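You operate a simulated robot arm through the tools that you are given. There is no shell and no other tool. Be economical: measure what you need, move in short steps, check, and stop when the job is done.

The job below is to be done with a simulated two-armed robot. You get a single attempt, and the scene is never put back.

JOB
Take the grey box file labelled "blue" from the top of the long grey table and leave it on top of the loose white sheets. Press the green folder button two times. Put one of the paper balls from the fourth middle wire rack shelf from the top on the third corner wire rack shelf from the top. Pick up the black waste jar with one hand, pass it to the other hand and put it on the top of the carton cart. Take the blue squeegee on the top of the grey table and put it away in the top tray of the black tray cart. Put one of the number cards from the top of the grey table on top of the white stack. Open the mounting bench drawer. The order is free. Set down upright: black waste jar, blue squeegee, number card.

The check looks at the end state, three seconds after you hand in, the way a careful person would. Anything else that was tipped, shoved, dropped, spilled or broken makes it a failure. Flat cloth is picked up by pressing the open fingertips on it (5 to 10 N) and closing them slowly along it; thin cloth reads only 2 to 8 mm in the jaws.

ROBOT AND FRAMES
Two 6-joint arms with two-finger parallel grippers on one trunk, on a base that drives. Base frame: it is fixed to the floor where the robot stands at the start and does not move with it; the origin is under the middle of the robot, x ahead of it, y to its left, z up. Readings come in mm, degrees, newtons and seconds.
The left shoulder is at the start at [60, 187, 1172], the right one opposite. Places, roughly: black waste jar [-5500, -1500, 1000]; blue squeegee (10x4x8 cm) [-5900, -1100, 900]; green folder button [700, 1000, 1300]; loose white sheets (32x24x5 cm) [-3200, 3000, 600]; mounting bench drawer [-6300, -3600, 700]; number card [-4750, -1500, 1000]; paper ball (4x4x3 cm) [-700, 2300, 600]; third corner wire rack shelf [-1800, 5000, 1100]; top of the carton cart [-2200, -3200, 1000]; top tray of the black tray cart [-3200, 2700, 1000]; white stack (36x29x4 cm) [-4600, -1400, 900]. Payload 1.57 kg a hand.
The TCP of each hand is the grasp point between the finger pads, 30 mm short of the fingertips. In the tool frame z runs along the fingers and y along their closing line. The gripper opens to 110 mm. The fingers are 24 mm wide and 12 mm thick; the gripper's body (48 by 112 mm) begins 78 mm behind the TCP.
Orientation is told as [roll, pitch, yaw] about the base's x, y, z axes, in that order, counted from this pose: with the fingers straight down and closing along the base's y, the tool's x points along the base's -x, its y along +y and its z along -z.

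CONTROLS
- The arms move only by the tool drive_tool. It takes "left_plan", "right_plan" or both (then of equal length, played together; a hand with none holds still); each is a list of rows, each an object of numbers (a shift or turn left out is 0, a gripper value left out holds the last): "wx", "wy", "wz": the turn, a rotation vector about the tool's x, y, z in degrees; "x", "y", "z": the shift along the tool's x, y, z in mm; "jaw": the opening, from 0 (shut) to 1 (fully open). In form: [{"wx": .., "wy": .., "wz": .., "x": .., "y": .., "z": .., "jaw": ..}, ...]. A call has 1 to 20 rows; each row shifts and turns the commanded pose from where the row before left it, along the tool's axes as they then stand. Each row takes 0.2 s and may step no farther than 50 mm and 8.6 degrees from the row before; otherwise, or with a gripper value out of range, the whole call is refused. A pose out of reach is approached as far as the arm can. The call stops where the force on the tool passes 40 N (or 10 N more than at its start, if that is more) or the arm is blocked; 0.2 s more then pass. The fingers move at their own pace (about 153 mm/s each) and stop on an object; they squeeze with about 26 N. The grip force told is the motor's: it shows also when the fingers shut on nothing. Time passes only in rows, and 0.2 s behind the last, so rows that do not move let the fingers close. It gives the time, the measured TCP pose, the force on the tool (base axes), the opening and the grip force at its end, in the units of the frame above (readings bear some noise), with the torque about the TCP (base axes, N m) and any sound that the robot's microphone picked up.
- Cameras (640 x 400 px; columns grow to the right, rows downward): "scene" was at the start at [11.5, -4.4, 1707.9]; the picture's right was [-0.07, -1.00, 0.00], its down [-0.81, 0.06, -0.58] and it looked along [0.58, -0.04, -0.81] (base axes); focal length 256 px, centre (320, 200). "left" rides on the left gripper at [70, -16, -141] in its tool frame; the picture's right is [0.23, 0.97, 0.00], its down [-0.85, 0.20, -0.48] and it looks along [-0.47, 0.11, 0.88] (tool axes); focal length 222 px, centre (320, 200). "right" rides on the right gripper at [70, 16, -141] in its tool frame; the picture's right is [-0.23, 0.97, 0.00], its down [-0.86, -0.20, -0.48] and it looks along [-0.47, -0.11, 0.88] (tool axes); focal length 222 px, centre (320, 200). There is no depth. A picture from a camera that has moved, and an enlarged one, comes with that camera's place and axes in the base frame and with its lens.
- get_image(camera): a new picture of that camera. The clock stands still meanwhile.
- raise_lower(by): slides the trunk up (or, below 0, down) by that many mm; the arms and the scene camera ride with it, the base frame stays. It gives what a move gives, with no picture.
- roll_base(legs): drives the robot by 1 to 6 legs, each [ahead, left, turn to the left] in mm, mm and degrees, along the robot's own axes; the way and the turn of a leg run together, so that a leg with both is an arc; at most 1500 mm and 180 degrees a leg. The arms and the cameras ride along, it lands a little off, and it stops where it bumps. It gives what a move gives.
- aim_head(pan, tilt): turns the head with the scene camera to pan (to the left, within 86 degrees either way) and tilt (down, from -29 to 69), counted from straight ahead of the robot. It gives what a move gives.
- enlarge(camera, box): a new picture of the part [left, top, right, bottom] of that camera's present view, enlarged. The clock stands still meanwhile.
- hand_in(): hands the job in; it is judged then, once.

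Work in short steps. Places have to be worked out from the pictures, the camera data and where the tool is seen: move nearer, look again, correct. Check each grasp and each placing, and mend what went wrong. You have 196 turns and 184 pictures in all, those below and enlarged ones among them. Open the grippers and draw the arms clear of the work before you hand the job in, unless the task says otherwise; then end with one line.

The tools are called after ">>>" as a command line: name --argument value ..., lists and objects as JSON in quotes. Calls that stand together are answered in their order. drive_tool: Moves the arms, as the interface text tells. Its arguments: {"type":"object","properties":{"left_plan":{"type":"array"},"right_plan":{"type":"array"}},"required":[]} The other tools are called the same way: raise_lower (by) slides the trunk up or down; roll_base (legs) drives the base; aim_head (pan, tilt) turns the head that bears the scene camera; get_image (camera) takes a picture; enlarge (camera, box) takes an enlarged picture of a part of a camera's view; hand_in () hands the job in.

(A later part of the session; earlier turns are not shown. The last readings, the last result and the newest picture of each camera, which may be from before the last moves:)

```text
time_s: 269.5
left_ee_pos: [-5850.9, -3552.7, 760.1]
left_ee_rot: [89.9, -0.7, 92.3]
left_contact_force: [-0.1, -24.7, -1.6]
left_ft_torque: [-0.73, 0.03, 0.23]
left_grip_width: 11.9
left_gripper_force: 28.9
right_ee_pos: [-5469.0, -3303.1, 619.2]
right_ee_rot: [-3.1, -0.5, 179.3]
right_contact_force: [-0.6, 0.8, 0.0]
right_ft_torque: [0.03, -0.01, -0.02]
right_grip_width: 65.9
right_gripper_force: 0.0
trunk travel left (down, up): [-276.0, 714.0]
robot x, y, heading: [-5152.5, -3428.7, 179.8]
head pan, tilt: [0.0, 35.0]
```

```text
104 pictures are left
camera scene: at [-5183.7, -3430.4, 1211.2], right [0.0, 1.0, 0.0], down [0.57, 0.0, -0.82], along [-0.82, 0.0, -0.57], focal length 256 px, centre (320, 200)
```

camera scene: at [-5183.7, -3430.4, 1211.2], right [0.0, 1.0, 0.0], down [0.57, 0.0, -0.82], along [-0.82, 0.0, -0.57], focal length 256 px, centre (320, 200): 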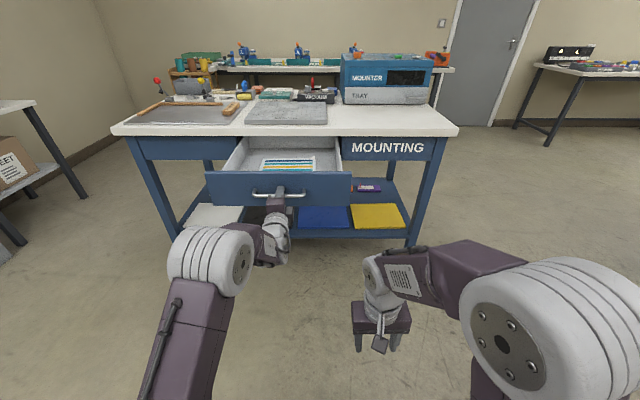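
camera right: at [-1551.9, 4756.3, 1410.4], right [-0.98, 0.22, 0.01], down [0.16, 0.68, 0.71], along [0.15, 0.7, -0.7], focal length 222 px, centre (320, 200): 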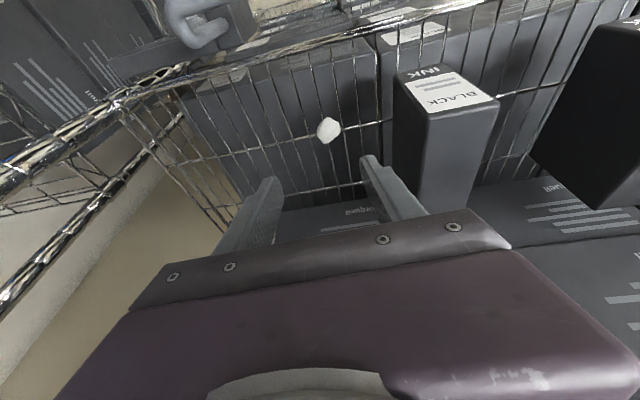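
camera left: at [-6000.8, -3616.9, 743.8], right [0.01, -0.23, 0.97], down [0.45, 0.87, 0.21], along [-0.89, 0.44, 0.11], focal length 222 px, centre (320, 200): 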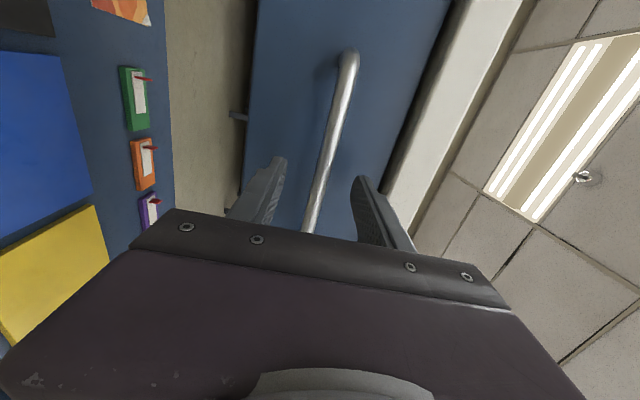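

The drawer is open over 300 mm. I release and back away, then restore the left tool.

>>> drive_tool --left_plan '[{"jaw": 0.5}, {}, {}]'

>>> roll_base --legs '[[-350, 0, 0]]'

>>> drive_tool --left_plan '[{"wz": -8.2}, {"wz": -8.2}, {"wz": -8.2}, {"wz": -8.2}, {"wz": -8.2}, {"wz": -8.2}, {"wz": -8.2}, {"wz": -8.2}, {"wz": -8.2}, {"wz": -8.2}, {"wz": -8}, {}]'

>>> raise_lower --by 400

>>> drive_tool --left_plan '[{"wy": 8.3, "z": -25, "jaw": 1}, {"wy": 8.3, "z": -25, "x": 5}, {"wy": 8.3, "z": -24, "x": 7}, {"wy": 8.3, "z": -22, "x": 10}, {"wy": 8.3, "z": -20, "x": 14}, {"wy": 8.3, "z": -18, "x": 18}, {"wy": 8.3, "z": -15, "x": 20}, {"wy": 8.3, "z": -12, "x": 22}, {"wy": 8.3, "z": -8, "x": 24}, {"wy": 8.3, "z": -4, "x": 25}, {"wy": 7}, {}]'

>>> get_image --camera "scene"

```text
time_s: 270.3
left_ee_pos: [-5850.3, -3547.9, 760.8]
left_ee_rot: [89.9, -0.4, 92.0]
left_contact_force: [0.2, 0.9, 0.2]
left_ft_torque: [0.01, 0.01, 0.0]
left_grip_width: 54.8
left_gripper_force: 0.1
right_ee_pos: [-5469.8, -3302.3, 620.3]
right_ee_rot: [-2.9, -0.6, 179.4]
right_contact_force: [0.2, -0.7, -0.7]
right_ft_torque: [0.02, 0.01, -0.03]
right_grip_width: 65.8
right_gripper_force: 0.0
trunk travel left (down, up): [-276.0, 714.0]
robot x, y, heading: [-5153.2, -3426.2, 179.9]
head pan, tilt: [0.0, 35.0]
```

```text
time_s: 272.6
left_ee_pos: [-5499.1, -3549.1, 761.4]
left_ee_rot: [90.0, -0.5, 92.0]
left_contact_force: [0.5, 0.0, -0.7]
left_ft_torque: [0.01, -0.01, -0.01]
left_grip_width: 55.2
left_gripper_force: 0.0
right_ee_pos: [-5118.4, -3302.0, 620.3]
right_ee_rot: [-2.9, -0.5, 179.1]
right_contact_force: [1.1, 0.0, 0.1]
right_ft_torque: [-0.02, 0.02, 0.02]
right_grip_width: 66.1
right_gripper_force: 0.0
trunk travel left (down, up): [-276.0, 714.0]
robot x, y, heading: [-4804.8, -3427.4, 179.7]
head pan, tilt: [0.0, 35.0]
```

```text
time_s: 275.2
left_ee_pos: [-5498.4, -3548.1, 760.8]
left_ee_rot: [-84.1, -89.4, -93.9]
left_contact_force: [0.4, -0.4, 0.6]
left_ft_torque: [0.02, -0.02, -0.01]
left_grip_width: 55.0
left_gripper_force: 0.1
right_ee_pos: [-5117.7, -3301.1, 621.1]
right_ee_rot: [-2.9, -0.6, 179.2]
right_contact_force: [-0.3, 0.0, -0.1]
right_ft_torque: [0.0, 0.01, -0.03]
right_grip_width: 66.0
right_gripper_force: 0.1
trunk travel left (down, up): [-276.0, 714.0]
robot x, y, heading: [-4801.4, -3431.1, 179.7]
head pan, tilt: [0.0, 35.0]
```

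```text
time_s: 279.0
left_ee_pos: [-5498.3, -3548.7, 1160.2]
left_ee_rot: [-82.0, -89.6, -96.0]
left_contact_force: [0.1, -1.1, 0.3]
left_ft_torque: [-0.02, -0.02, 0.03]
left_grip_width: 55.2
left_gripper_force: 0.1
right_ee_pos: [-5118.7, -3301.3, 1018.8]
right_ee_rot: [-2.9, -0.6, 179.2]
right_contact_force: [0.2, 0.4, -0.5]
right_ft_torque: [0.03, -0.02, -0.02]
right_grip_width: 66.0
right_gripper_force: 0.0
trunk travel left (down, up): [-676.0, 314.0]
robot x, y, heading: [-4803.6, -3427.4, 179.9]
head pan, tilt: [0.0, 35.0]
```

```text
time_s: 281.6
left_ee_pos: [-5248.8, -3540.5, 1148.7]
left_ee_rot: [-0.5, 0.1, -178.0]
left_contact_force: [0.6, -0.5, 0.0]
left_ft_torque: [0.02, 0.05, -0.02]
left_grip_width: 110.3
left_gripper_force: 0.0
right_ee_pos: [-5117.2, -3302.2, 1020.5]
right_ee_rot: [-2.9, -0.7, 179.2]
right_contact_force: [-0.1, -0.8, -1.2]
right_ft_torque: [0.01, 0.02, 0.01]
right_grip_width: 65.9
right_gripper_force: 0.1
trunk travel left (down, up): [-676.0, 314.0]
robot x, y, heading: [-4800.6, -3426.3, 179.7]
head pan, tilt: [0.0, 35.0]
```

```text
103 pictures are left
camera scene: at [-4830.7, -3427.4, 1611.2], right [0.0, 1.0, 0.0], down [0.57, 0.0, -0.82], along [-0.82, 0.0, -0.57], focal length 256 px, centre (320, 200)
```

scene: 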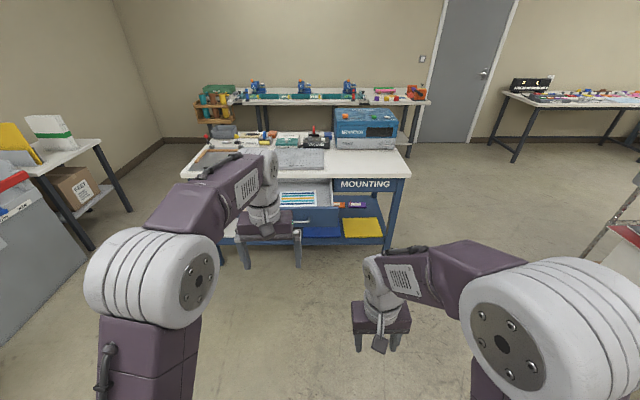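

Drawer done. Now I turn to face the grey table (north).

>>> roll_base --legs '[[0, 0, -90], [600, 0, 0]]'

>>> aim_head --pan 0 --tilt 30

>>> get_image --camera "scene"

```text
time_s: 288.8
left_ee_pos: [-4926.0, -2381.7, 1149.7]
left_ee_rot: [-0.5, 0.0, 92.7]
left_contact_force: [0.1, -0.3, -1.0]
left_ft_torque: [-0.01, -0.01, 0.01]
left_grip_width: 110.0
left_gripper_force: 0.1
right_ee_pos: [-4686.8, -2509.8, 1020.0]
right_ee_rot: [-2.9, -0.4, 90.1]
right_contact_force: [-0.1, 1.0, -0.4]
right_ft_torque: [-0.05, 0.03, 0.02]
right_grip_width: 66.2
right_gripper_force: 0.2
trunk travel left (down, up): [-676.0, 314.0]
robot x, y, heading: [-4808.6, -2829.4, 90.5]
head pan, tilt: [0.0, 35.0]
```

```text
time_s: 289.5
left_ee_pos: [-4926.1, -2381.1, 1148.6]
left_ee_rot: [-0.5, 0.1, 92.7]
left_contact_force: [-0.1, 0.9, 0.2]
left_ft_torque: [-0.01, -0.01, 0.02]
left_grip_width: 110.0
left_gripper_force: 0.1
right_ee_pos: [-4686.6, -2508.3, 1020.7]
right_ee_rot: [-2.9, -0.5, 90.0]
right_contact_force: [-0.1, -0.1, 0.2]
right_ft_torque: [-0.01, -0.02, 0.0]
right_grip_width: 66.1
right_gripper_force: 0.0
trunk travel left (down, up): [-676.0, 314.0]
robot x, y, heading: [-4807.7, -2823.0, 90.4]
head pan, tilt: [0.0, 30.0]
```

```text
102 pictures are left
camera scene: at [-4810.2, -2794.3, 1618.9], right [1.0, 0.01, 0.0], down [0.01, -0.5, -0.87], along [-0.01, 0.87, -0.5], focal length 256 px, centre (320, 200)
```

scene: 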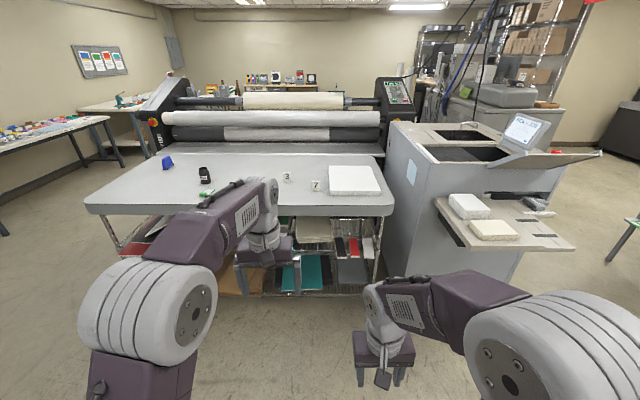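

>>> enlarge --camera "scene" --box '[140, 140, 400, 220]'

```text
2.46 times, centred on (270, 180) of scene
camera zoom: at [-4810.2, -2794.3, 1618.9], right [1.0, 0.01, 0.0], down [0.01, -0.5, -0.87], along [-0.01, 0.87, -0.5], focal length 630 px, centre (443, 249)
```

zoom: 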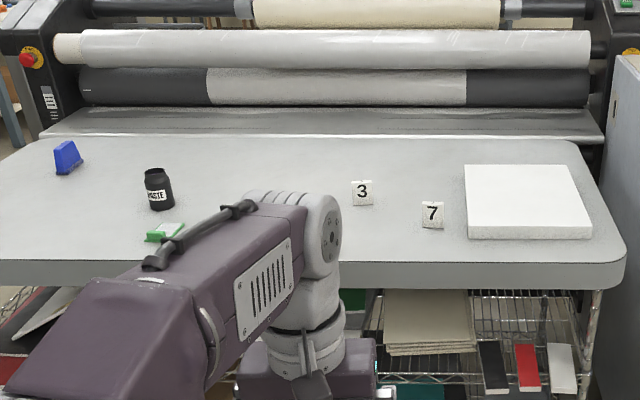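

Number cards 3 and 7 stand on the table left of the white stack. I drive up to the table carefully.

>>> roll_base --legs '[[0, 80, -0.4], [870, 0, 0]]'

>>> aim_head --pan 0 --tilt 45

>>> get_image --camera "scene"

>>> get_image --camera "right"

```text
time_s: 294.8
left_ee_pos: [-5010.5, -1504.8, 1148.6]
left_ee_rot: [-0.5, 0.1, 92.6]
left_contact_force: [0.5, -0.2, -0.3]
left_ft_torque: [0.0, 0.0, 0.01]
left_grip_width: 110.1
left_gripper_force: 0.2
right_ee_pos: [-4770.7, -1632.5, 1021.1]
right_ee_rot: [-2.8, -0.6, 89.8]
right_contact_force: [-0.6, 0.0, 0.4]
right_ft_torque: [-0.01, -0.03, 0.0]
right_grip_width: 65.9
right_gripper_force: 0.1
trunk travel left (down, up): [-676.0, 314.0]
robot x, y, heading: [-4890.1, -1948.0, 90.5]
head pan, tilt: [0.0, 30.0]
```

```text
time_s: 295.5
left_ee_pos: [-5010.6, -1504.1, 1147.9]
left_ee_rot: [-0.5, 0.1, 92.6]
left_contact_force: [0.4, -1.2, 0.0]
left_ft_torque: [-0.02, -0.02, 0.01]
left_grip_width: 110.0
left_gripper_force: 0.0
right_ee_pos: [-4770.0, -1633.2, 1020.0]
right_ee_rot: [-2.9, -0.5, 89.8]
right_contact_force: [-0.3, -0.8, 1.2]
right_ft_torque: [0.01, -0.01, 0.0]
right_grip_width: 66.1
right_gripper_force: 0.1
trunk travel left (down, up): [-676.0, 314.0]
robot x, y, heading: [-4890.7, -1949.8, 90.6]
head pan, tilt: [0.0, 45.0]
```

```text
100 pictures are left
camera scene: at [-4894.6, -1927.1, 1596.4], right [1.0, 0.01, 0.0], down [0.01, -0.71, -0.71], along [-0.01, 0.71, -0.71], focal length 256 px, centre (320, 200)
```

scene: 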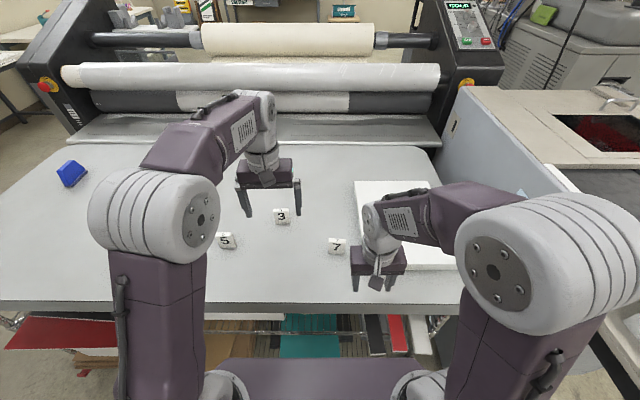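

```text
99 pictures are left
camera right: at [-4795.4, -1704.5, 1160.2], right [-0.97, 0.23, -0.05], down [0.18, 0.85, 0.5], along [0.15, 0.47, -0.87], focal length 222 px, centre (320, 200)
```

right: 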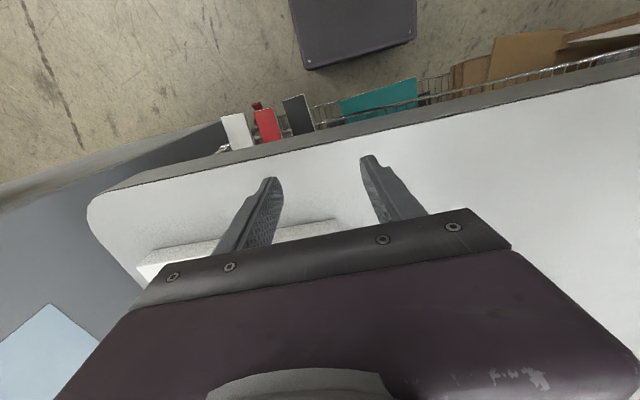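

Triangulated: table top z≈926, card 7 at [-4849, -1489], white stack x −4770…−4480, y −1542…−1180, top ≈966. I move the right hand above card 7.

>>> drive_tool --right_plan '[{"z": -40, "wx": -2.9, "jaw": 0.8}, {"z": -30, "y": 20}, {"x": -40, "y": 20}, {"x": -40, "y": 20}, {"x": -40, "y": 19}, {"x": -20}, {}]'

>>> get_image --camera "right"

>>> enlarge --camera "scene" --box '[200, 160, 460, 320]'

```text
time_s: 297.1
left_ee_pos: [-5010.4, -1505.4, 1148.7]
left_ee_rot: [-0.5, 0.0, 92.6]
left_contact_force: [0.2, -0.9, -0.6]
left_ft_torque: [0.01, 0.0, -0.01]
left_grip_width: 109.7
left_gripper_force: 0.1
right_ee_pos: [-4849.6, -1493.3, 1091.0]
right_ee_rot: [0.0, -0.5, 89.7]
right_contact_force: [-0.5, 0.4, -0.9]
right_ft_torque: [0.01, 0.01, -0.01]
right_grip_width: 88.3
right_gripper_force: 0.0
trunk travel left (down, up): [-676.0, 314.0]
robot x, y, heading: [-4894.8, -1947.1, 90.8]
head pan, tilt: [0.0, 45.0]
```

```text
98 pictures are left
camera right: at [-4867.8, -1565.2, 1232.4], right [-0.97, 0.23, 0.0], down [0.2, 0.85, 0.49], along [0.11, 0.47, -0.87], focal length 222 px, centre (320, 200)
```

right: 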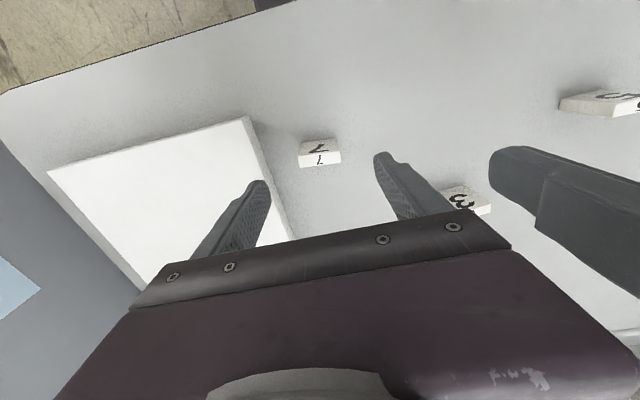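

```text
2.46 times, centred on (330, 240) of scene
camera zoom: at [-4894.6, -1928.3, 1596.4], right [1.0, 0.01, 0.0], down [0.01, -0.71, -0.71], along [-0.01, 0.71, -0.71], focal length 630 px, centre (295, 102)
```

zoom: 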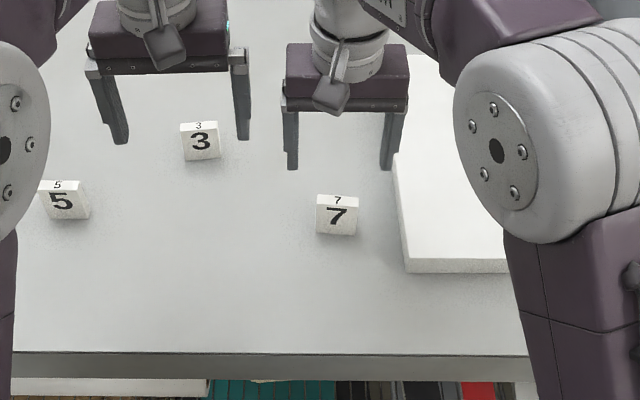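

Card 7 is a small block (≈51×17×57 mm) at [-4849, -1481]. I descend over it and grip.

>>> drive_tool --right_plan '[{"x": -12, "z": 20}, {"z": 40}, {"z": 35}, {"z": 20}, {"z": 12}, {}]'

>>> get_image --camera "right"

```text
time_s: 298.5
left_ee_pos: [-5010.1, -1503.7, 1149.1]
left_ee_rot: [-0.5, 0.1, 92.6]
left_contact_force: [0.5, -1.0, 0.0]
left_ft_torque: [0.02, 0.0, -0.01]
left_grip_width: 109.8
left_gripper_force: 0.0
right_ee_pos: [-4850.4, -1481.0, 963.6]
right_ee_rot: [-0.1, -0.4, 89.7]
right_contact_force: [0.2, -0.2, 0.2]
right_ft_torque: [-0.03, 0.01, -0.01]
right_grip_width: 88.0
right_gripper_force: 0.1
trunk travel left (down, up): [-676.0, 314.0]
robot x, y, heading: [-4890.2, -1949.9, 90.5]
head pan, tilt: [0.0, 45.0]
```

```text
96 pictures are left
camera right: at [-4868.7, -1553.2, 1105.4], right [-0.97, 0.23, 0.0], down [0.2, 0.85, 0.49], along [0.11, 0.47, -0.87], focal length 222 px, centre (320, 200)
```

right: 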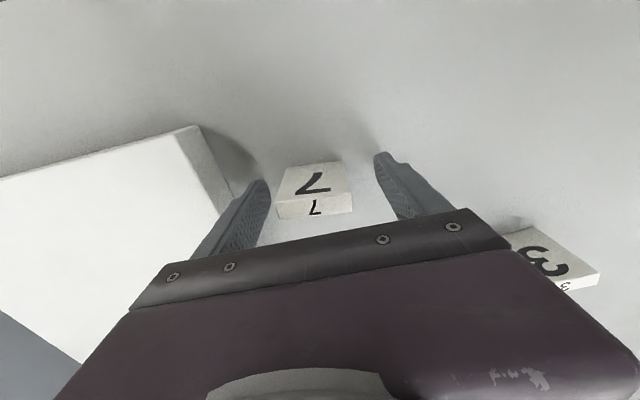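

Geometry confirmed; I close on the card.

>>> drive_tool --right_plan '[{"jaw": 0.6}, {"jaw": 0.45}, {"jaw": 0}, {}, {}]'

>>> drive_tool --right_plan '[{"z": -10}, {"z": -20}, {"z": -30}, {"z": -30}, {"z": -30}, {}]'

>>> get_image --camera "right"

```text
time_s: 299.7
left_ee_pos: [-5010.2, -1504.1, 1147.7]
left_ee_rot: [-0.4, 0.2, 92.6]
left_contact_force: [-0.2, 0.2, 0.8]
left_ft_torque: [0.01, -0.01, 0.01]
left_grip_width: 110.0
left_gripper_force: 0.1
right_ee_pos: [-4850.5, -1481.6, 965.2]
right_ee_rot: [0.0, -0.4, 89.8]
right_contact_force: [0.3, -0.4, -0.1]
right_ft_torque: [0.0, 0.03, 0.02]
right_grip_width: 50.0
right_gripper_force: 26.3
trunk travel left (down, up): [-676.0, 314.0]
robot x, y, heading: [-4894.4, -1947.1, 90.3]
head pan, tilt: [0.0, 45.0]
```

```text
time_s: 301.1
left_ee_pos: [-5010.4, -1504.3, 1148.0]
left_ee_rot: [-0.6, 0.0, 92.6]
left_contact_force: [-0.3, 0.9, -0.5]
left_ft_torque: [0.03, 0.0, 0.01]
left_grip_width: 110.0
left_gripper_force: 0.0
right_ee_pos: [-4850.5, -1479.6, 1084.8]
right_ee_rot: [0.0, -0.5, 89.8]
right_contact_force: [-0.5, -0.5, -0.9]
right_ft_torque: [-0.01, 0.03, -0.02]
right_grip_width: 49.7
right_gripper_force: 26.2
trunk travel left (down, up): [-676.0, 314.0]
robot x, y, heading: [-4893.6, -1951.6, 90.5]
head pan, tilt: [0.0, 45.0]
```

```text
95 pictures are left
camera right: at [-4869.0, -1552.7, 1225.4], right [-0.97, 0.23, 0.0], down [0.2, 0.85, 0.49], along [0.11, 0.47, -0.87], focal length 222 px, centre (320, 200)
```

right: 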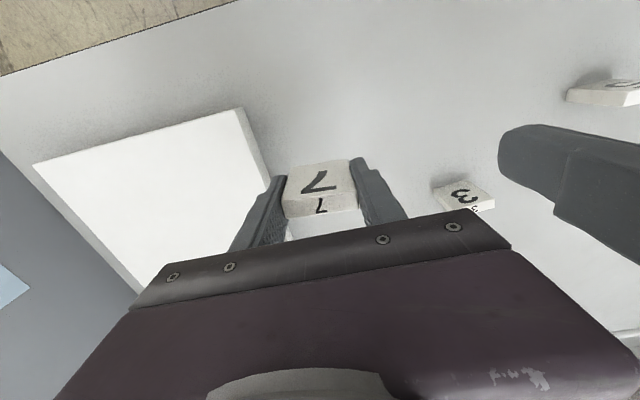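

Card held. I move it over the stack to about [-4680, -1440] and lower until contact.

>>> drive_tool --right_plan '[{"y": -45}, {"y": -45}, {"y": -45, "x": -20}, {"y": -35, "x": -20}, {"z": 30}, {"z": 30}, {"z": 8}, {}]'

>>> get_image --camera "right"

```text
time_s: 302.9
left_ee_pos: [-5009.4, -1505.3, 1148.7]
left_ee_rot: [-0.5, 0.0, 92.6]
left_contact_force: [-0.8, 0.0, 1.2]
left_ft_torque: [0.02, 0.02, 0.0]
left_grip_width: 110.2
left_gripper_force: 0.1
right_ee_pos: [-4680.8, -1442.5, 1016.2]
right_ee_rot: [0.0, -0.5, 89.8]
right_contact_force: [-0.1, -0.4, -0.4]
right_ft_torque: [0.08, 0.0, 0.0]
right_grip_width: 50.0
right_gripper_force: 25.5
trunk travel left (down, up): [-676.0, 314.0]
robot x, y, heading: [-4892.9, -1945.8, 90.6]
head pan, tilt: [0.0, 45.0]
```

```text
94 pictures are left
camera right: at [-4698.7, -1514.0, 1157.3], right [-0.97, 0.23, 0.0], down [0.2, 0.85, 0.49], along [0.11, 0.47, -0.87], focal length 222 px, centre (320, 200)
```

right: 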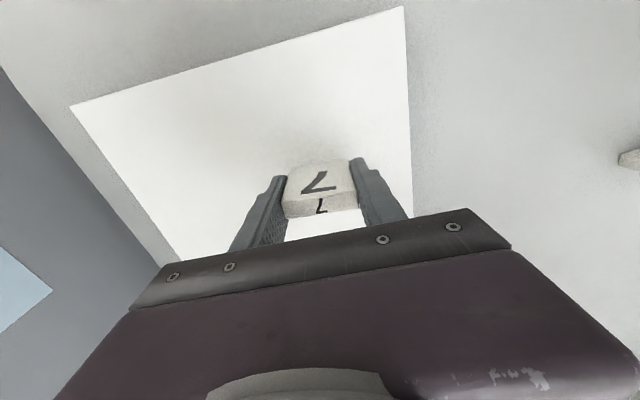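

>>> drive_tool --right_plan '[{"z": 4}, {"z": 3}, {"z": 2}, {"z": 2}, {}]'

```text
time_s: 304.1
left_ee_pos: [-5009.8, -1503.1, 1148.2]
left_ee_rot: [-0.5, 0.1, 92.7]
left_contact_force: [0.3, 0.8, 0.7]
left_ft_torque: [-0.01, -0.03, 0.0]
left_grip_width: 110.0
left_gripper_force: 0.0
right_ee_pos: [-4681.0, -1440.1, 1006.5]
right_ee_rot: [0.0, -0.6, 89.7]
right_contact_force: [-0.6, 0.0, -0.2]
right_ft_torque: [-0.03, -0.01, 0.0]
right_grip_width: 50.0
right_gripper_force: 25.7
trunk travel left (down, up): [-676.0, 314.0]
robot x, y, heading: [-4893.5, -1951.0, 90.4]
head pan, tilt: [0.0, 45.0]
```

No contact yet at 1006; I continue in 2 mm steps.

>>> drive_tool --right_plan '[{"z": 2}, {"z": 2}, {}]'

>>> drive_tool --right_plan '[{"z": 1.5}, {"z": 1.5}, {}]'

```text
time_s: 304.9
left_ee_pos: [-5009.6, -1504.5, 1149.6]
left_ee_rot: [-0.5, 0.1, 92.6]
left_contact_force: [0.7, 0.6, -0.1]
left_ft_torque: [0.01, -0.01, 0.0]
left_grip_width: 110.0
left_gripper_force: 0.0
right_ee_pos: [-4680.3, -1440.9, 1002.2]
right_ee_rot: [0.0, -0.4, 89.8]
right_contact_force: [-0.8, 0.3, -0.1]
right_ft_torque: [0.0, 0.05, 0.03]
right_grip_width: 49.7
right_gripper_force: 25.8
trunk travel left (down, up): [-676.0, 314.0]
robot x, y, heading: [-4889.0, -1946.8, 90.5]
head pan, tilt: [0.0, 45.0]
```

```text
time_s: 305.7
left_ee_pos: [-5010.7, -1505.0, 1148.2]
left_ee_rot: [-0.5, 0.0, 92.6]
left_contact_force: [-0.8, -0.4, -0.3]
left_ft_torque: [0.01, -0.02, 0.02]
left_grip_width: 110.1
left_gripper_force: 0.0
right_ee_pos: [-4680.4, -1439.9, 999.5]
right_ee_rot: [0.0, -0.8, 89.8]
right_contact_force: [0.9, 2.6, 8.8]
right_ft_torque: [0.1, -0.02, -0.04]
right_grip_width: 49.8
right_gripper_force: 26.0
trunk travel left (down, up): [-676.0, 314.0]
robot x, y, heading: [-4892.5, -1947.8, 90.6]
head pan, tilt: [0.0, 45.0]
```

Contact (8.8 N). I open gently and rise straight up.

>>> drive_tool --right_plan '[{"jaw": 0.5}, {"jaw": 0.56}, {"jaw": 0.65}, {"jaw": 0.75}, {}, {"z": -15}, {"z": -30}, {"z": -40}, {"z": -20}, {}]'

>>> get_image --camera "right"

```text
time_s: 307.9
left_ee_pos: [-5010.4, -1504.1, 1149.2]
left_ee_rot: [-0.4, 0.1, 92.6]
left_contact_force: [0.8, 0.7, 0.4]
left_ft_torque: [-0.03, 0.01, 0.0]
left_grip_width: 110.1
left_gripper_force: 0.0
right_ee_pos: [-4680.6, -1441.3, 1104.0]
right_ee_rot: [-0.1, -0.5, 89.8]
right_contact_force: [0.2, 0.6, 0.2]
right_ft_torque: [0.0, -0.01, -0.02]
right_grip_width: 82.4
right_gripper_force: 0.1
trunk travel left (down, up): [-676.0, 314.0]
robot x, y, heading: [-4898.5, -1947.2, 90.4]
head pan, tilt: [0.0, 45.0]
```

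```text
93 pictures are left
camera right: at [-4698.5, -1513.2, 1245.1], right [-0.97, 0.23, 0.0], down [0.2, 0.85, 0.49], along [0.11, 0.47, -0.87], focal length 222 px, centre (320, 200)
```

right: 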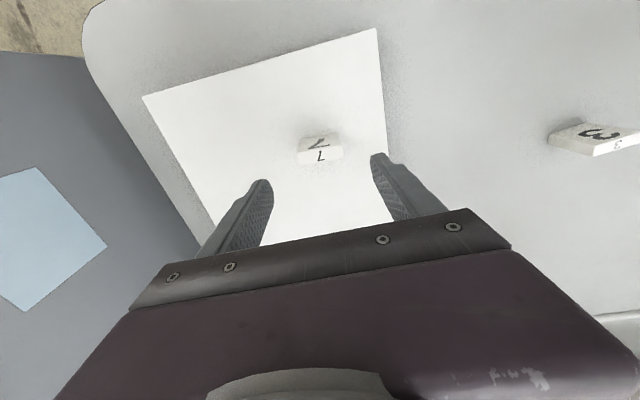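

The card stands upright on the stack. Now I raise the right hand and move left toward the jar and squeegee.

>>> drive_tool --right_plan '[{"z": -40, "x": 20}, {"z": -40, "x": 20}, {"x": 30, "y": 20}, {"x": 30, "y": 20}, {}]'

>>> roll_base --legs '[[0, 560, 0]]'

>>> get_image --camera "scene"

>>> get_image --camera "left"

```text
time_s: 309.1
left_ee_pos: [-5010.4, -1504.7, 1147.4]
left_ee_rot: [-0.4, 0.1, 92.6]
left_contact_force: [-0.1, 0.7, -0.3]
left_ft_torque: [-0.01, -0.01, -0.01]
left_grip_width: 110.1
left_gripper_force: 0.1
right_ee_pos: [-4719.9, -1542.1, 1181.5]
right_ee_rot: [0.0, -0.6, 89.7]
right_contact_force: [0.1, 0.5, 0.1]
right_ft_torque: [-0.06, -0.01, -0.03]
right_grip_width: 82.3
right_gripper_force: 0.1
trunk travel left (down, up): [-676.0, 314.0]
robot x, y, heading: [-4892.0, -1949.2, 90.5]
head pan, tilt: [0.0, 45.0]
```

```text
time_s: 312.3
left_ee_pos: [-5567.1, -1509.2, 1149.2]
left_ee_rot: [-0.3, 0.0, 92.6]
left_contact_force: [0.1, -0.3, 0.2]
left_ft_torque: [0.01, -0.02, 0.0]
left_grip_width: 109.9
left_gripper_force: 0.1
right_ee_pos: [-5278.0, -1548.3, 1182.3]
right_ee_rot: [0.0, -0.5, 89.8]
right_contact_force: [-0.1, -0.4, 0.1]
right_ft_torque: [0.01, 0.0, 0.05]
right_grip_width: 82.6
right_gripper_force: 0.0
trunk travel left (down, up): [-676.0, 314.0]
robot x, y, heading: [-5448.3, -1957.2, 90.4]
head pan, tilt: [0.0, 45.0]
```

```text
92 pictures are left
camera scene: at [-5451.3, -1932.0, 1596.4], right [1.0, 0.01, 0.0], down [0.01, -0.71, -0.71], along [-0.01, 0.71, -0.71], focal length 256 px, centre (320, 200)
```

scene: 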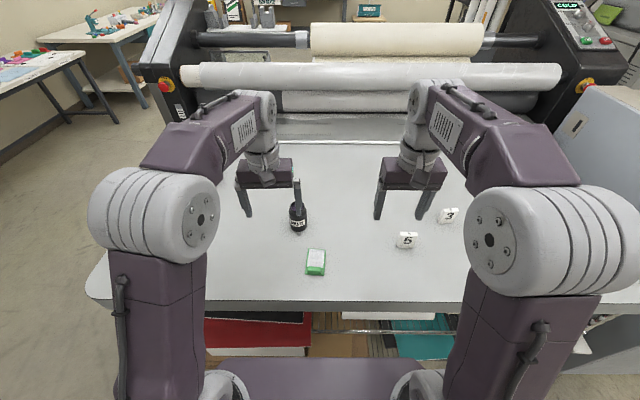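

```text
91 pictures are left
camera left: at [-5549.0, -1576.1, 1290.4], right [-0.96, -0.27, -0.01], down [-0.24, 0.85, 0.48], along [-0.12, 0.46, -0.88], focal length 222 px, centre (320, 200)
```

left: 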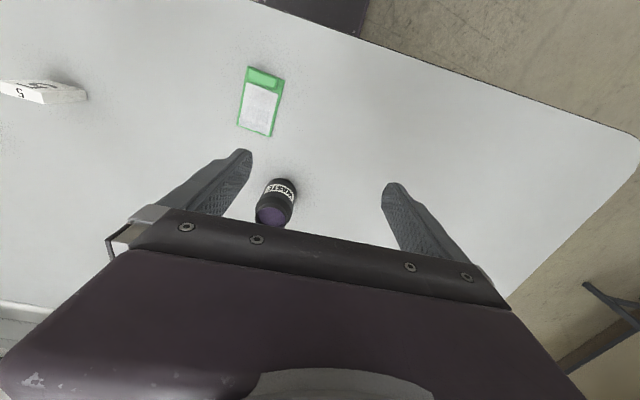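

Jar (≈52 mm wide, 100 tall) stands at [-5528, -1393]. Plan: right hand takes it low from the right side with a tilted tool, left hand takes it over from above. I roll 60 mm ahead and turn the right tool.

>>> roll_base --legs '[[60, 0, 0]]'

>>> drive_tool --right_plan '[{"wz": 8.2, "z": -10}, {"wz": 8.2, "z": -10}, {"wz": 8.2, "z": -10}, {"wz": 8.2}, {"wz": 8.2}, {"wz": 8.2}, {"wz": 8.2}, {"wz": 8.2}, {"wz": 8.2}, {"wz": 8.2}, {"wz": 8.2}, {"wy": 8}, {"wy": 8}, {"wy": 8}, {"wy": 8}, {"wy": 8}, {"wy": 8}, {"wy": 7}, {}]'

>>> get_image --camera "scene"

```text
time_s: 313.3
left_ee_pos: [-5567.7, -1453.3, 1150.6]
left_ee_rot: [-0.5, -0.1, 92.6]
left_contact_force: [-0.1, -1.3, 0.8]
left_ft_torque: [0.04, 0.04, 0.0]
left_grip_width: 110.1
left_gripper_force: 0.1
right_ee_pos: [-5278.5, -1490.8, 1182.1]
right_ee_rot: [-0.1, -0.7, 89.8]
right_contact_force: [0.4, 0.2, 1.3]
right_ft_torque: [0.03, -0.01, -0.03]
right_grip_width: 82.6
right_gripper_force: 0.0
trunk travel left (down, up): [-676.0, 314.0]
robot x, y, heading: [-5451.3, -1893.0, 90.4]
head pan, tilt: [0.0, 45.0]
```

```text
time_s: 317.3
left_ee_pos: [-5568.8, -1450.0, 1149.2]
left_ee_rot: [-0.5, 0.0, 92.7]
left_contact_force: [0.6, -0.5, -0.2]
left_ft_torque: [0.01, 0.0, 0.01]
left_grip_width: 109.7
left_gripper_force: 0.1
right_ee_pos: [-5277.4, -1488.1, 1212.0]
right_ee_rot: [1.1, 55.0, 0.5]
right_contact_force: [0.3, -0.2, 0.3]
right_ft_torque: [0.02, -0.03, -0.01]
right_grip_width: 82.4
right_gripper_force: 0.1
trunk travel left (down, up): [-676.0, 314.0]
robot x, y, heading: [-5447.3, -1898.5, 90.4]
head pan, tilt: [0.0, 45.0]
```

```text
90 pictures are left
camera scene: at [-5452.8, -1873.0, 1596.4], right [1.0, 0.01, 0.0], down [0.01, -0.71, -0.71], along [-0.01, 0.71, -0.71], focal length 256 px, centre (320, 200)
```

scene: 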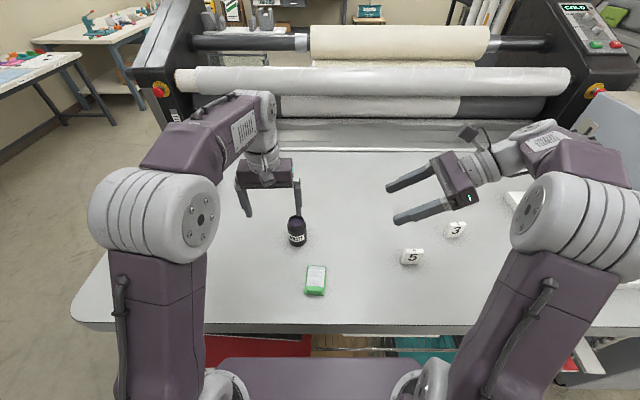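

>>> enlarge --camera "scene" --box '[260, 195, 340, 255]'

>>> enlarge --camera "left" --box '[200, 130, 360, 240]'

>>> get_image --camera "right"

```text
6.67 times, centred on (300, 225) of scene
camera zoom: at [-5452.8, -1873.0, 1596.4], right [1.0, 0.01, 0.0], down [0.01, -0.71, -0.71], along [-0.01, 0.71, -0.71], focal length 1705 px, centre (453, 33)
```

zoom: 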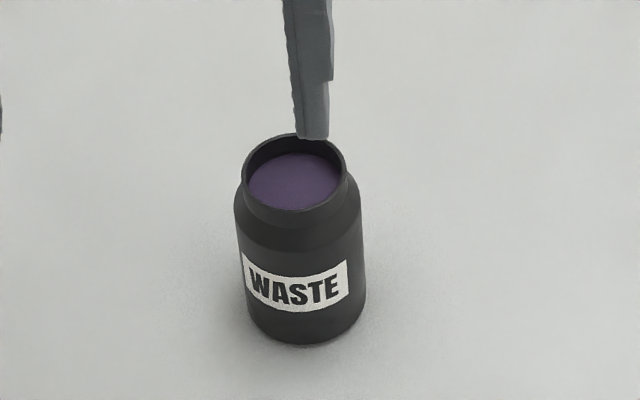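

```text
3.64 times, centred on (280, 185) of left
camera zoom: at [-5550.2, -1517.0, 1290.5], right [-0.96, -0.27, -0.01], down [-0.24, 0.85, 0.48], along [-0.12, 0.46, -0.88], focal length 808 px, centre (466, 254)
```

zoom: 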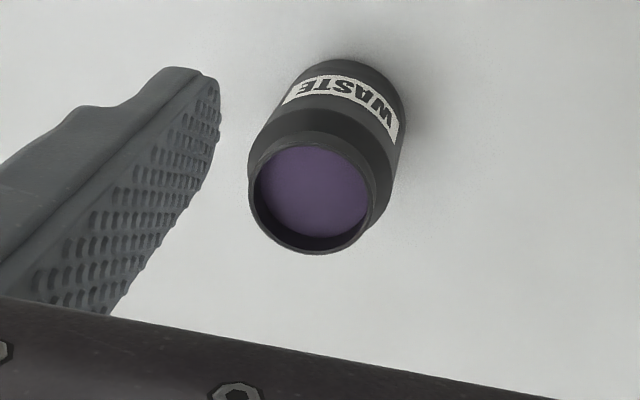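

```text
87 pictures are left
camera right: at [-5204.1, -1475.2, 1351.3], right [0.14, 0.97, -0.18], down [0.88, -0.2, -0.43], along [-0.45, -0.1, -0.89], focal length 222 px, centre (320, 200)
```

right: 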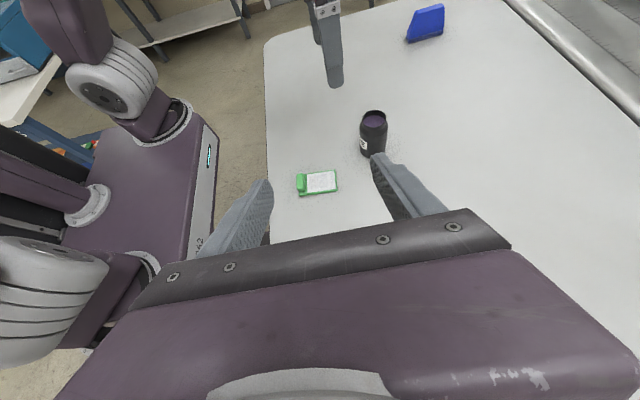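

The jar is open with liquid, so I move gently. Rim centre is [-5527, -1387, 1024], body ≈60 mm wide. I bring the right hand to a pre-grasp point on its right and lift the left hand out of the way.

>>> drive_tool --right_plan '[{"x": -10.6, "y": 17, "z": 34, "jaw": 1}, {"x": -10.6, "y": 17, "z": 34}, {"x": -10.6, "y": 17, "z": 34}, {"x": -10.6, "y": 17, "z": 34}, {"x": -10.6, "y": 17, "z": 34}, {"x": -10.6, "y": 17, "z": 34}, {}]' --left_plan '[{"z": -15, "y": 15}, {"z": -15, "y": 15}, {"z": -15, "y": 15}, {"z": -15, "y": 15}, {"z": -15, "y": 15}, {"z": -15}, {}]'

>>> get_image --camera "right"

>>> get_image --camera "scene"

```text
time_s: 318.9
left_ee_pos: [-5643.1, -1454.1, 1237.9]
left_ee_rot: [-0.4, 0.0, 92.6]
left_contact_force: [0.1, -0.5, -0.2]
left_ft_torque: [0.03, -0.03, 0.0]
left_grip_width: 110.0
left_gripper_force: 0.1
right_ee_pos: [-5407.0, -1385.0, 1044.3]
right_ee_rot: [1.0, 55.0, 0.5]
right_contact_force: [0.1, -1.0, 0.1]
right_ft_torque: [-0.01, 0.02, 0.01]
right_grip_width: 110.2
right_gripper_force: 0.1
trunk travel left (down, up): [-676.0, 314.0]
robot x, y, heading: [-5451.3, -1896.0, 90.5]
head pan, tilt: [0.0, 45.0]
```

```text
86 pictures are left
camera right: at [-5333.4, -1371.1, 1183.1], right [0.14, 0.97, -0.18], down [0.88, -0.2, -0.43], along [-0.45, -0.1, -0.89], focal length 222 px, centre (320, 200)
```

right: 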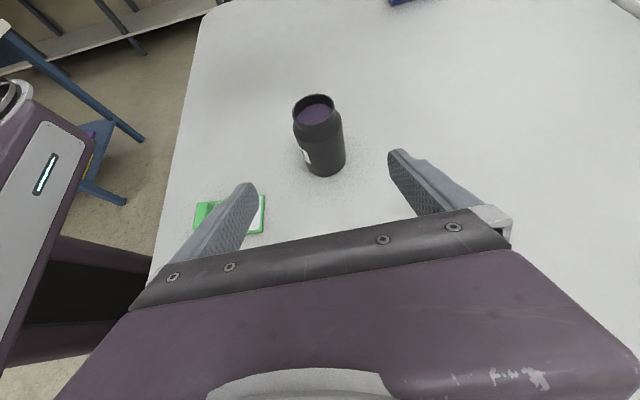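

```text
85 pictures are left
camera scene: at [-5452.1, -1873.5, 1596.4], right [1.0, 0.01, 0.0], down [0.01, -0.71, -0.71], along [-0.01, 0.71, -0.71], focal length 256 px, centre (320, 200)
```

scene: 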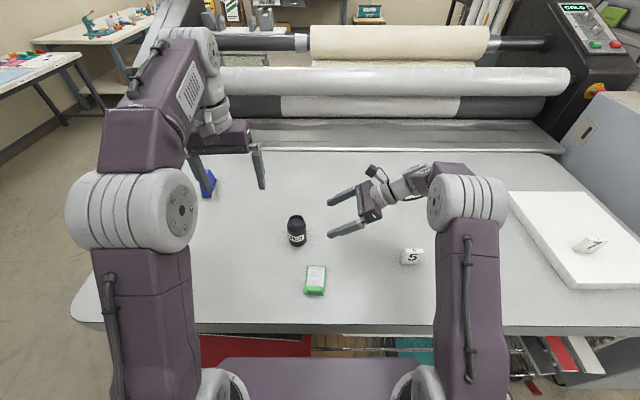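

Aligned (y≈−1385). I advance along the tool axis to the grasp point.

>>> drive_tool --right_plan '[{"z": 30}, {"z": 30}, {"z": 30}, {"z": 20}, {"z": 12}, {}]'

>>> get_image --camera "right"

>>> enlarge --camera "scene" --box '[250, 180, 410, 280]'

```text
time_s: 320.3
left_ee_pos: [-5644.1, -1452.5, 1238.4]
left_ee_rot: [-0.4, 0.0, 92.6]
left_contact_force: [0.4, 0.1, -0.8]
left_ft_torque: [0.03, 0.02, 0.02]
left_grip_width: 109.9
left_gripper_force: 0.0
right_ee_pos: [-5508.7, -1383.2, 973.4]
right_ee_rot: [1.0, 55.0, 0.4]
right_contact_force: [0.3, 0.2, -0.4]
right_ft_torque: [0.03, 0.0, -0.01]
right_grip_width: 110.3
right_gripper_force: 0.1
trunk travel left (down, up): [-676.0, 314.0]
robot x, y, heading: [-5449.6, -1897.7, 90.2]
head pan, tilt: [0.0, 45.0]
```

```text
84 pictures are left
camera right: at [-5434.6, -1369.3, 1113.0], right [0.14, 0.97, -0.18], down [0.88, -0.2, -0.43], along [-0.45, -0.1, -0.89], focal length 222 px, centre (320, 200)
```

right: 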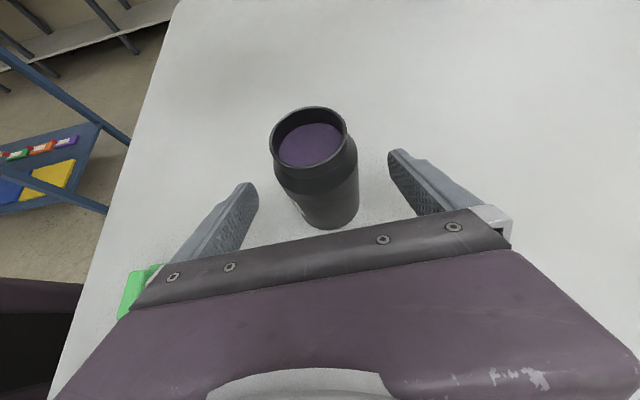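

```text
4.00 times, centred on (330, 230) of scene
camera zoom: at [-5452.2, -1872.6, 1596.4], right [1.0, 0.01, 0.0], down [0.01, -0.71, -0.71], along [-0.01, 0.71, -0.71], focal length 1023 px, centre (280, 80)
```

zoom: 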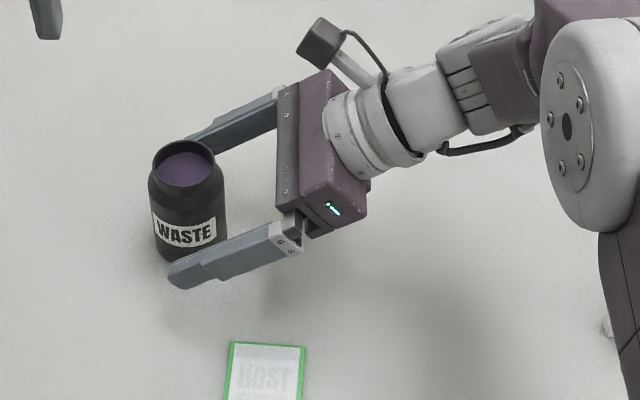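

>>> drive_tool --right_plan '[{"z": 8}, {}, {"jaw": 0.75}, {"jaw": 0.62}, {"jaw": 0.55}, {"jaw": 0.4}, {}, {}]'

>>> enlarge --camera "scene" --box '[250, 180, 410, 280]'

```text
time_s: 322.1
left_ee_pos: [-5643.4, -1452.8, 1237.9]
left_ee_rot: [-0.6, 0.0, 92.7]
left_contact_force: [0.3, -0.5, 0.0]
left_ft_torque: [-0.02, -0.01, 0.01]
left_grip_width: 109.8
left_gripper_force: 0.1
right_ee_pos: [-5515.1, -1382.9, 970.9]
right_ee_rot: [0.9, 55.0, 0.4]
right_contact_force: [-1.2, -1.2, -0.7]
right_ft_torque: [-0.12, 0.02, 0.02]
right_grip_width: 57.2
right_gripper_force: 26.1
trunk travel left (down, up): [-676.0, 314.0]
robot x, y, heading: [-5448.9, -1895.8, 90.4]
head pan, tilt: [0.0, 45.0]
```

```text
4.00 times, centred on (330, 230) of scene
camera zoom: at [-5452.4, -1872.8, 1596.4], right [1.0, 0.01, 0.0], down [0.01, -0.71, -0.71], along [-0.01, 0.71, -0.71], focal length 1023 px, centre (280, 80)
```

zoom: 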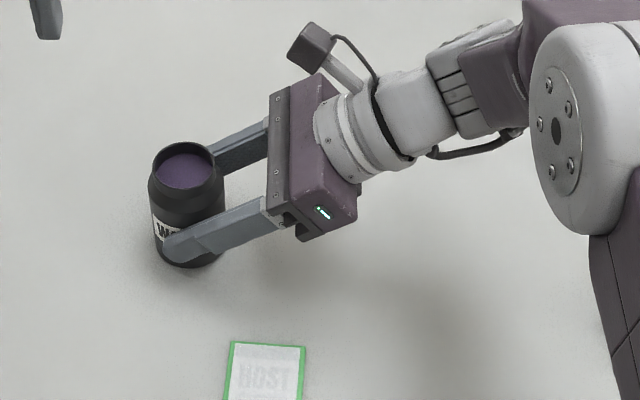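

Gripped (57 mm). I lift slowly, 130 mm, and bring it 50 mm closer.

>>> drive_tool --right_plan '[{"x": 3, "z": -2}, {"x": 6, "z": -4}, {"x": 9, "z": -6}, {"x": 10, "z": -7}, {"x": 10, "z": -7}, {"x": 10, "z": -7}, {"x": 10, "z": -7}, {"x": 10, "z": -7}, {"x": 10, "z": -7}, {"x": 10, "z": -7, "y": -5}, {"x": 10, "z": -7, "y": -8}, {"x": 7, "z": -5, "y": -10}, {"y": -10}, {"y": -8}, {"y": -5}, {}]'

>>> get_image --camera "right"

>>> get_image --camera "scene"

```text
time_s: 325.5
left_ee_pos: [-5643.4, -1453.4, 1238.3]
left_ee_rot: [-0.4, 0.1, 92.6]
left_contact_force: [-0.3, 1.2, -0.5]
left_ft_torque: [0.04, -0.01, 0.02]
left_grip_width: 109.8
left_gripper_force: 0.1
right_ee_pos: [-5514.8, -1429.2, 1096.3]
right_ee_rot: [0.9, 55.0, 0.2]
right_contact_force: [-0.6, -0.1, -2.9]
right_ft_torque: [-0.01, -0.04, -0.03]
right_grip_width: 57.1
right_gripper_force: 25.9
trunk travel left (down, up): [-676.0, 314.0]
robot x, y, heading: [-5452.9, -1896.9, 90.4]
head pan, tilt: [0.0, 45.0]
```

```text
81 pictures are left
camera right: at [-5441.5, -1415.7, 1235.6], right [0.14, 0.97, -0.18], down [0.88, -0.2, -0.43], along [-0.45, -0.1, -0.89], focal length 222 px, centre (320, 200)
```

right: 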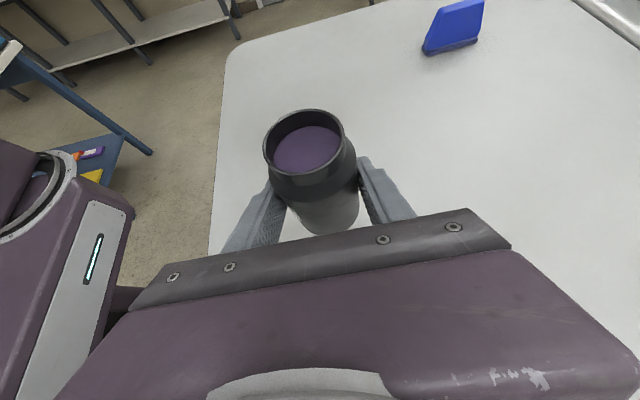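

```text
80 pictures are left
camera scene: at [-5452.4, -1872.1, 1596.4], right [1.0, 0.01, 0.0], down [0.01, -0.71, -0.71], along [-0.01, 0.71, -0.71], focal length 256 px, centre (320, 200)
```

scene: 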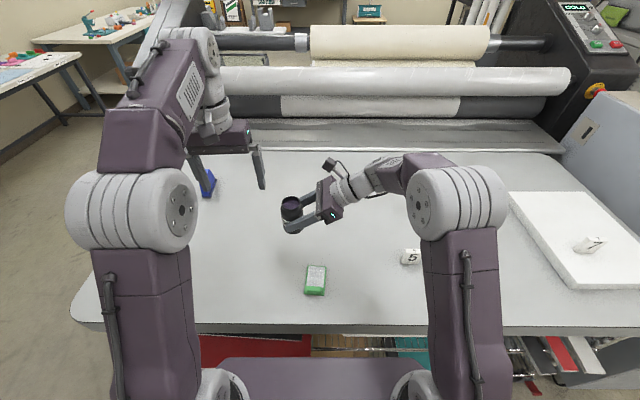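

Jar lifted and level. I centre the left hand over the jar (tool down, jaws 85 mm) before descending around it.

>>> drive_tool --left_plan '[{"z": -15, "wz": 2.6, "jaw": 0.77}, {"y": -30, "x": -6}, {"y": -30, "x": -6}, {"y": -30, "x": -6}, {"y": -26, "x": -4}, {}]'

>>> get_image --camera "left"

>>> enlarge --camera "scene" --box '[220, 120, 400, 250]'

```text
time_s: 326.9
left_ee_pos: [-5530.0, -1435.8, 1248.5]
left_ee_rot: [-0.5, -0.2, 90.0]
left_contact_force: [-0.8, 0.4, 0.4]
left_ft_torque: [-0.01, 0.03, 0.01]
left_grip_width: 84.7
left_gripper_force: 0.0
left hand out of reach, approached as far as the arm can: row 5
right_ee_pos: [-5516.1, -1430.0, 1096.7]
right_ee_rot: [0.9, 55.0, 0.4]
right_contact_force: [-0.7, -0.1, -3.5]
right_ft_torque: [0.04, -0.03, 0.0]
right_grip_width: 57.2
right_gripper_force: 26.4
trunk travel left (down, up): [-676.0, 314.0]
robot x, y, heading: [-5450.3, -1895.5, 90.5]
head pan, tilt: [0.0, 45.0]
```

```text
79 pictures are left
camera left: at [-5514.6, -1504.6, 1389.9], right [-0.97, -0.23, -0.01], down [-0.2, 0.85, 0.48], along [-0.1, 0.47, -0.88], focal length 222 px, centre (320, 200)
```

left: 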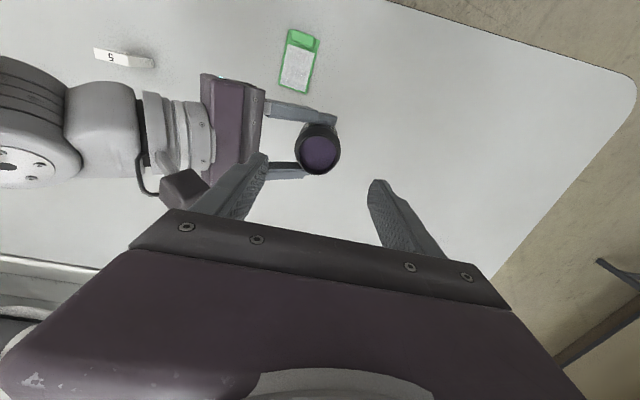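

```text
3.08 times, centred on (310, 185) of scene
camera zoom: at [-5453.1, -1872.3, 1596.4], right [1.0, 0.01, 0.0], down [0.01, -0.71, -0.71], along [-0.01, 0.71, -0.71], focal length 787 px, centre (351, 246)
```

zoom: 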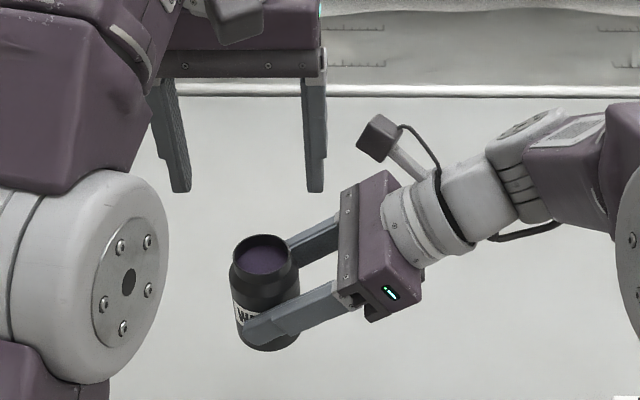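

Aligned above the rim. I descend around the jar in two stages.

>>> drive_tool --left_plan '[{"z": 20, "y": -2}, {"z": 20}, {"z": 20}, {"z": 20}, {"z": 15}, {}]'

>>> enlarge --camera "scene" --box '[220, 120, 400, 250]'

>>> get_image --camera "right"

```text
time_s: 328.3
left_ee_pos: [-5526.4, -1437.3, 1153.8]
left_ee_rot: [-0.5, 0.0, 90.0]
left_contact_force: [0.3, -0.6, 0.0]
left_ft_torque: [0.03, 0.0, 0.03]
left_grip_width: 85.0
left_gripper_force: 0.1
right_ee_pos: [-5516.0, -1429.4, 1098.0]
right_ee_rot: [0.8, 54.9, 0.3]
right_contact_force: [-0.5, -0.5, -3.5]
right_ft_torque: [0.0, -0.04, 0.0]
right_grip_width: 57.3
right_gripper_force: 25.8
trunk travel left (down, up): [-676.0, 314.0]
robot x, y, heading: [-5450.4, -1890.3, 90.2]
head pan, tilt: [0.0, 45.0]
```

```text
3.08 times, centred on (310, 185) of scene
camera zoom: at [-5452.3, -1872.4, 1596.4], right [1.0, 0.01, 0.0], down [0.01, -0.71, -0.71], along [-0.01, 0.71, -0.71], focal length 787 px, centre (351, 246)
```

zoom: 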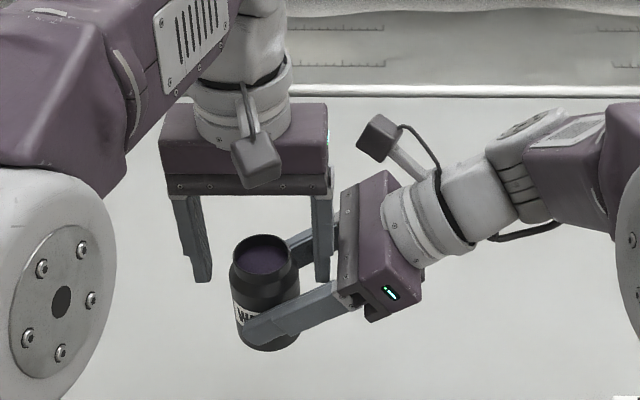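

```text
76 pictures are left
camera right: at [-5441.4, -1415.8, 1235.7], right [0.14, 0.97, -0.18], down [0.88, -0.2, -0.43], along [-0.45, -0.1, -0.89], focal length 222 px, centre (320, 200)
```

right: 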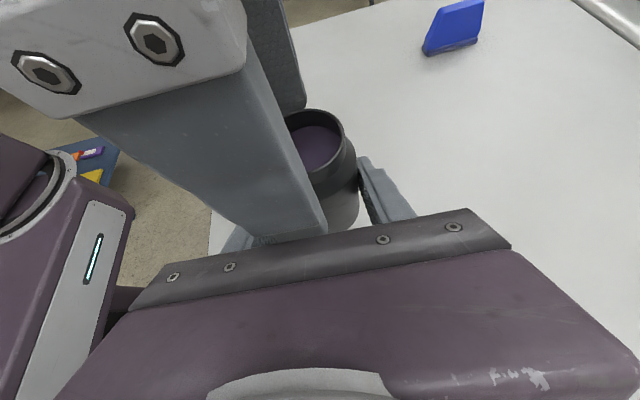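

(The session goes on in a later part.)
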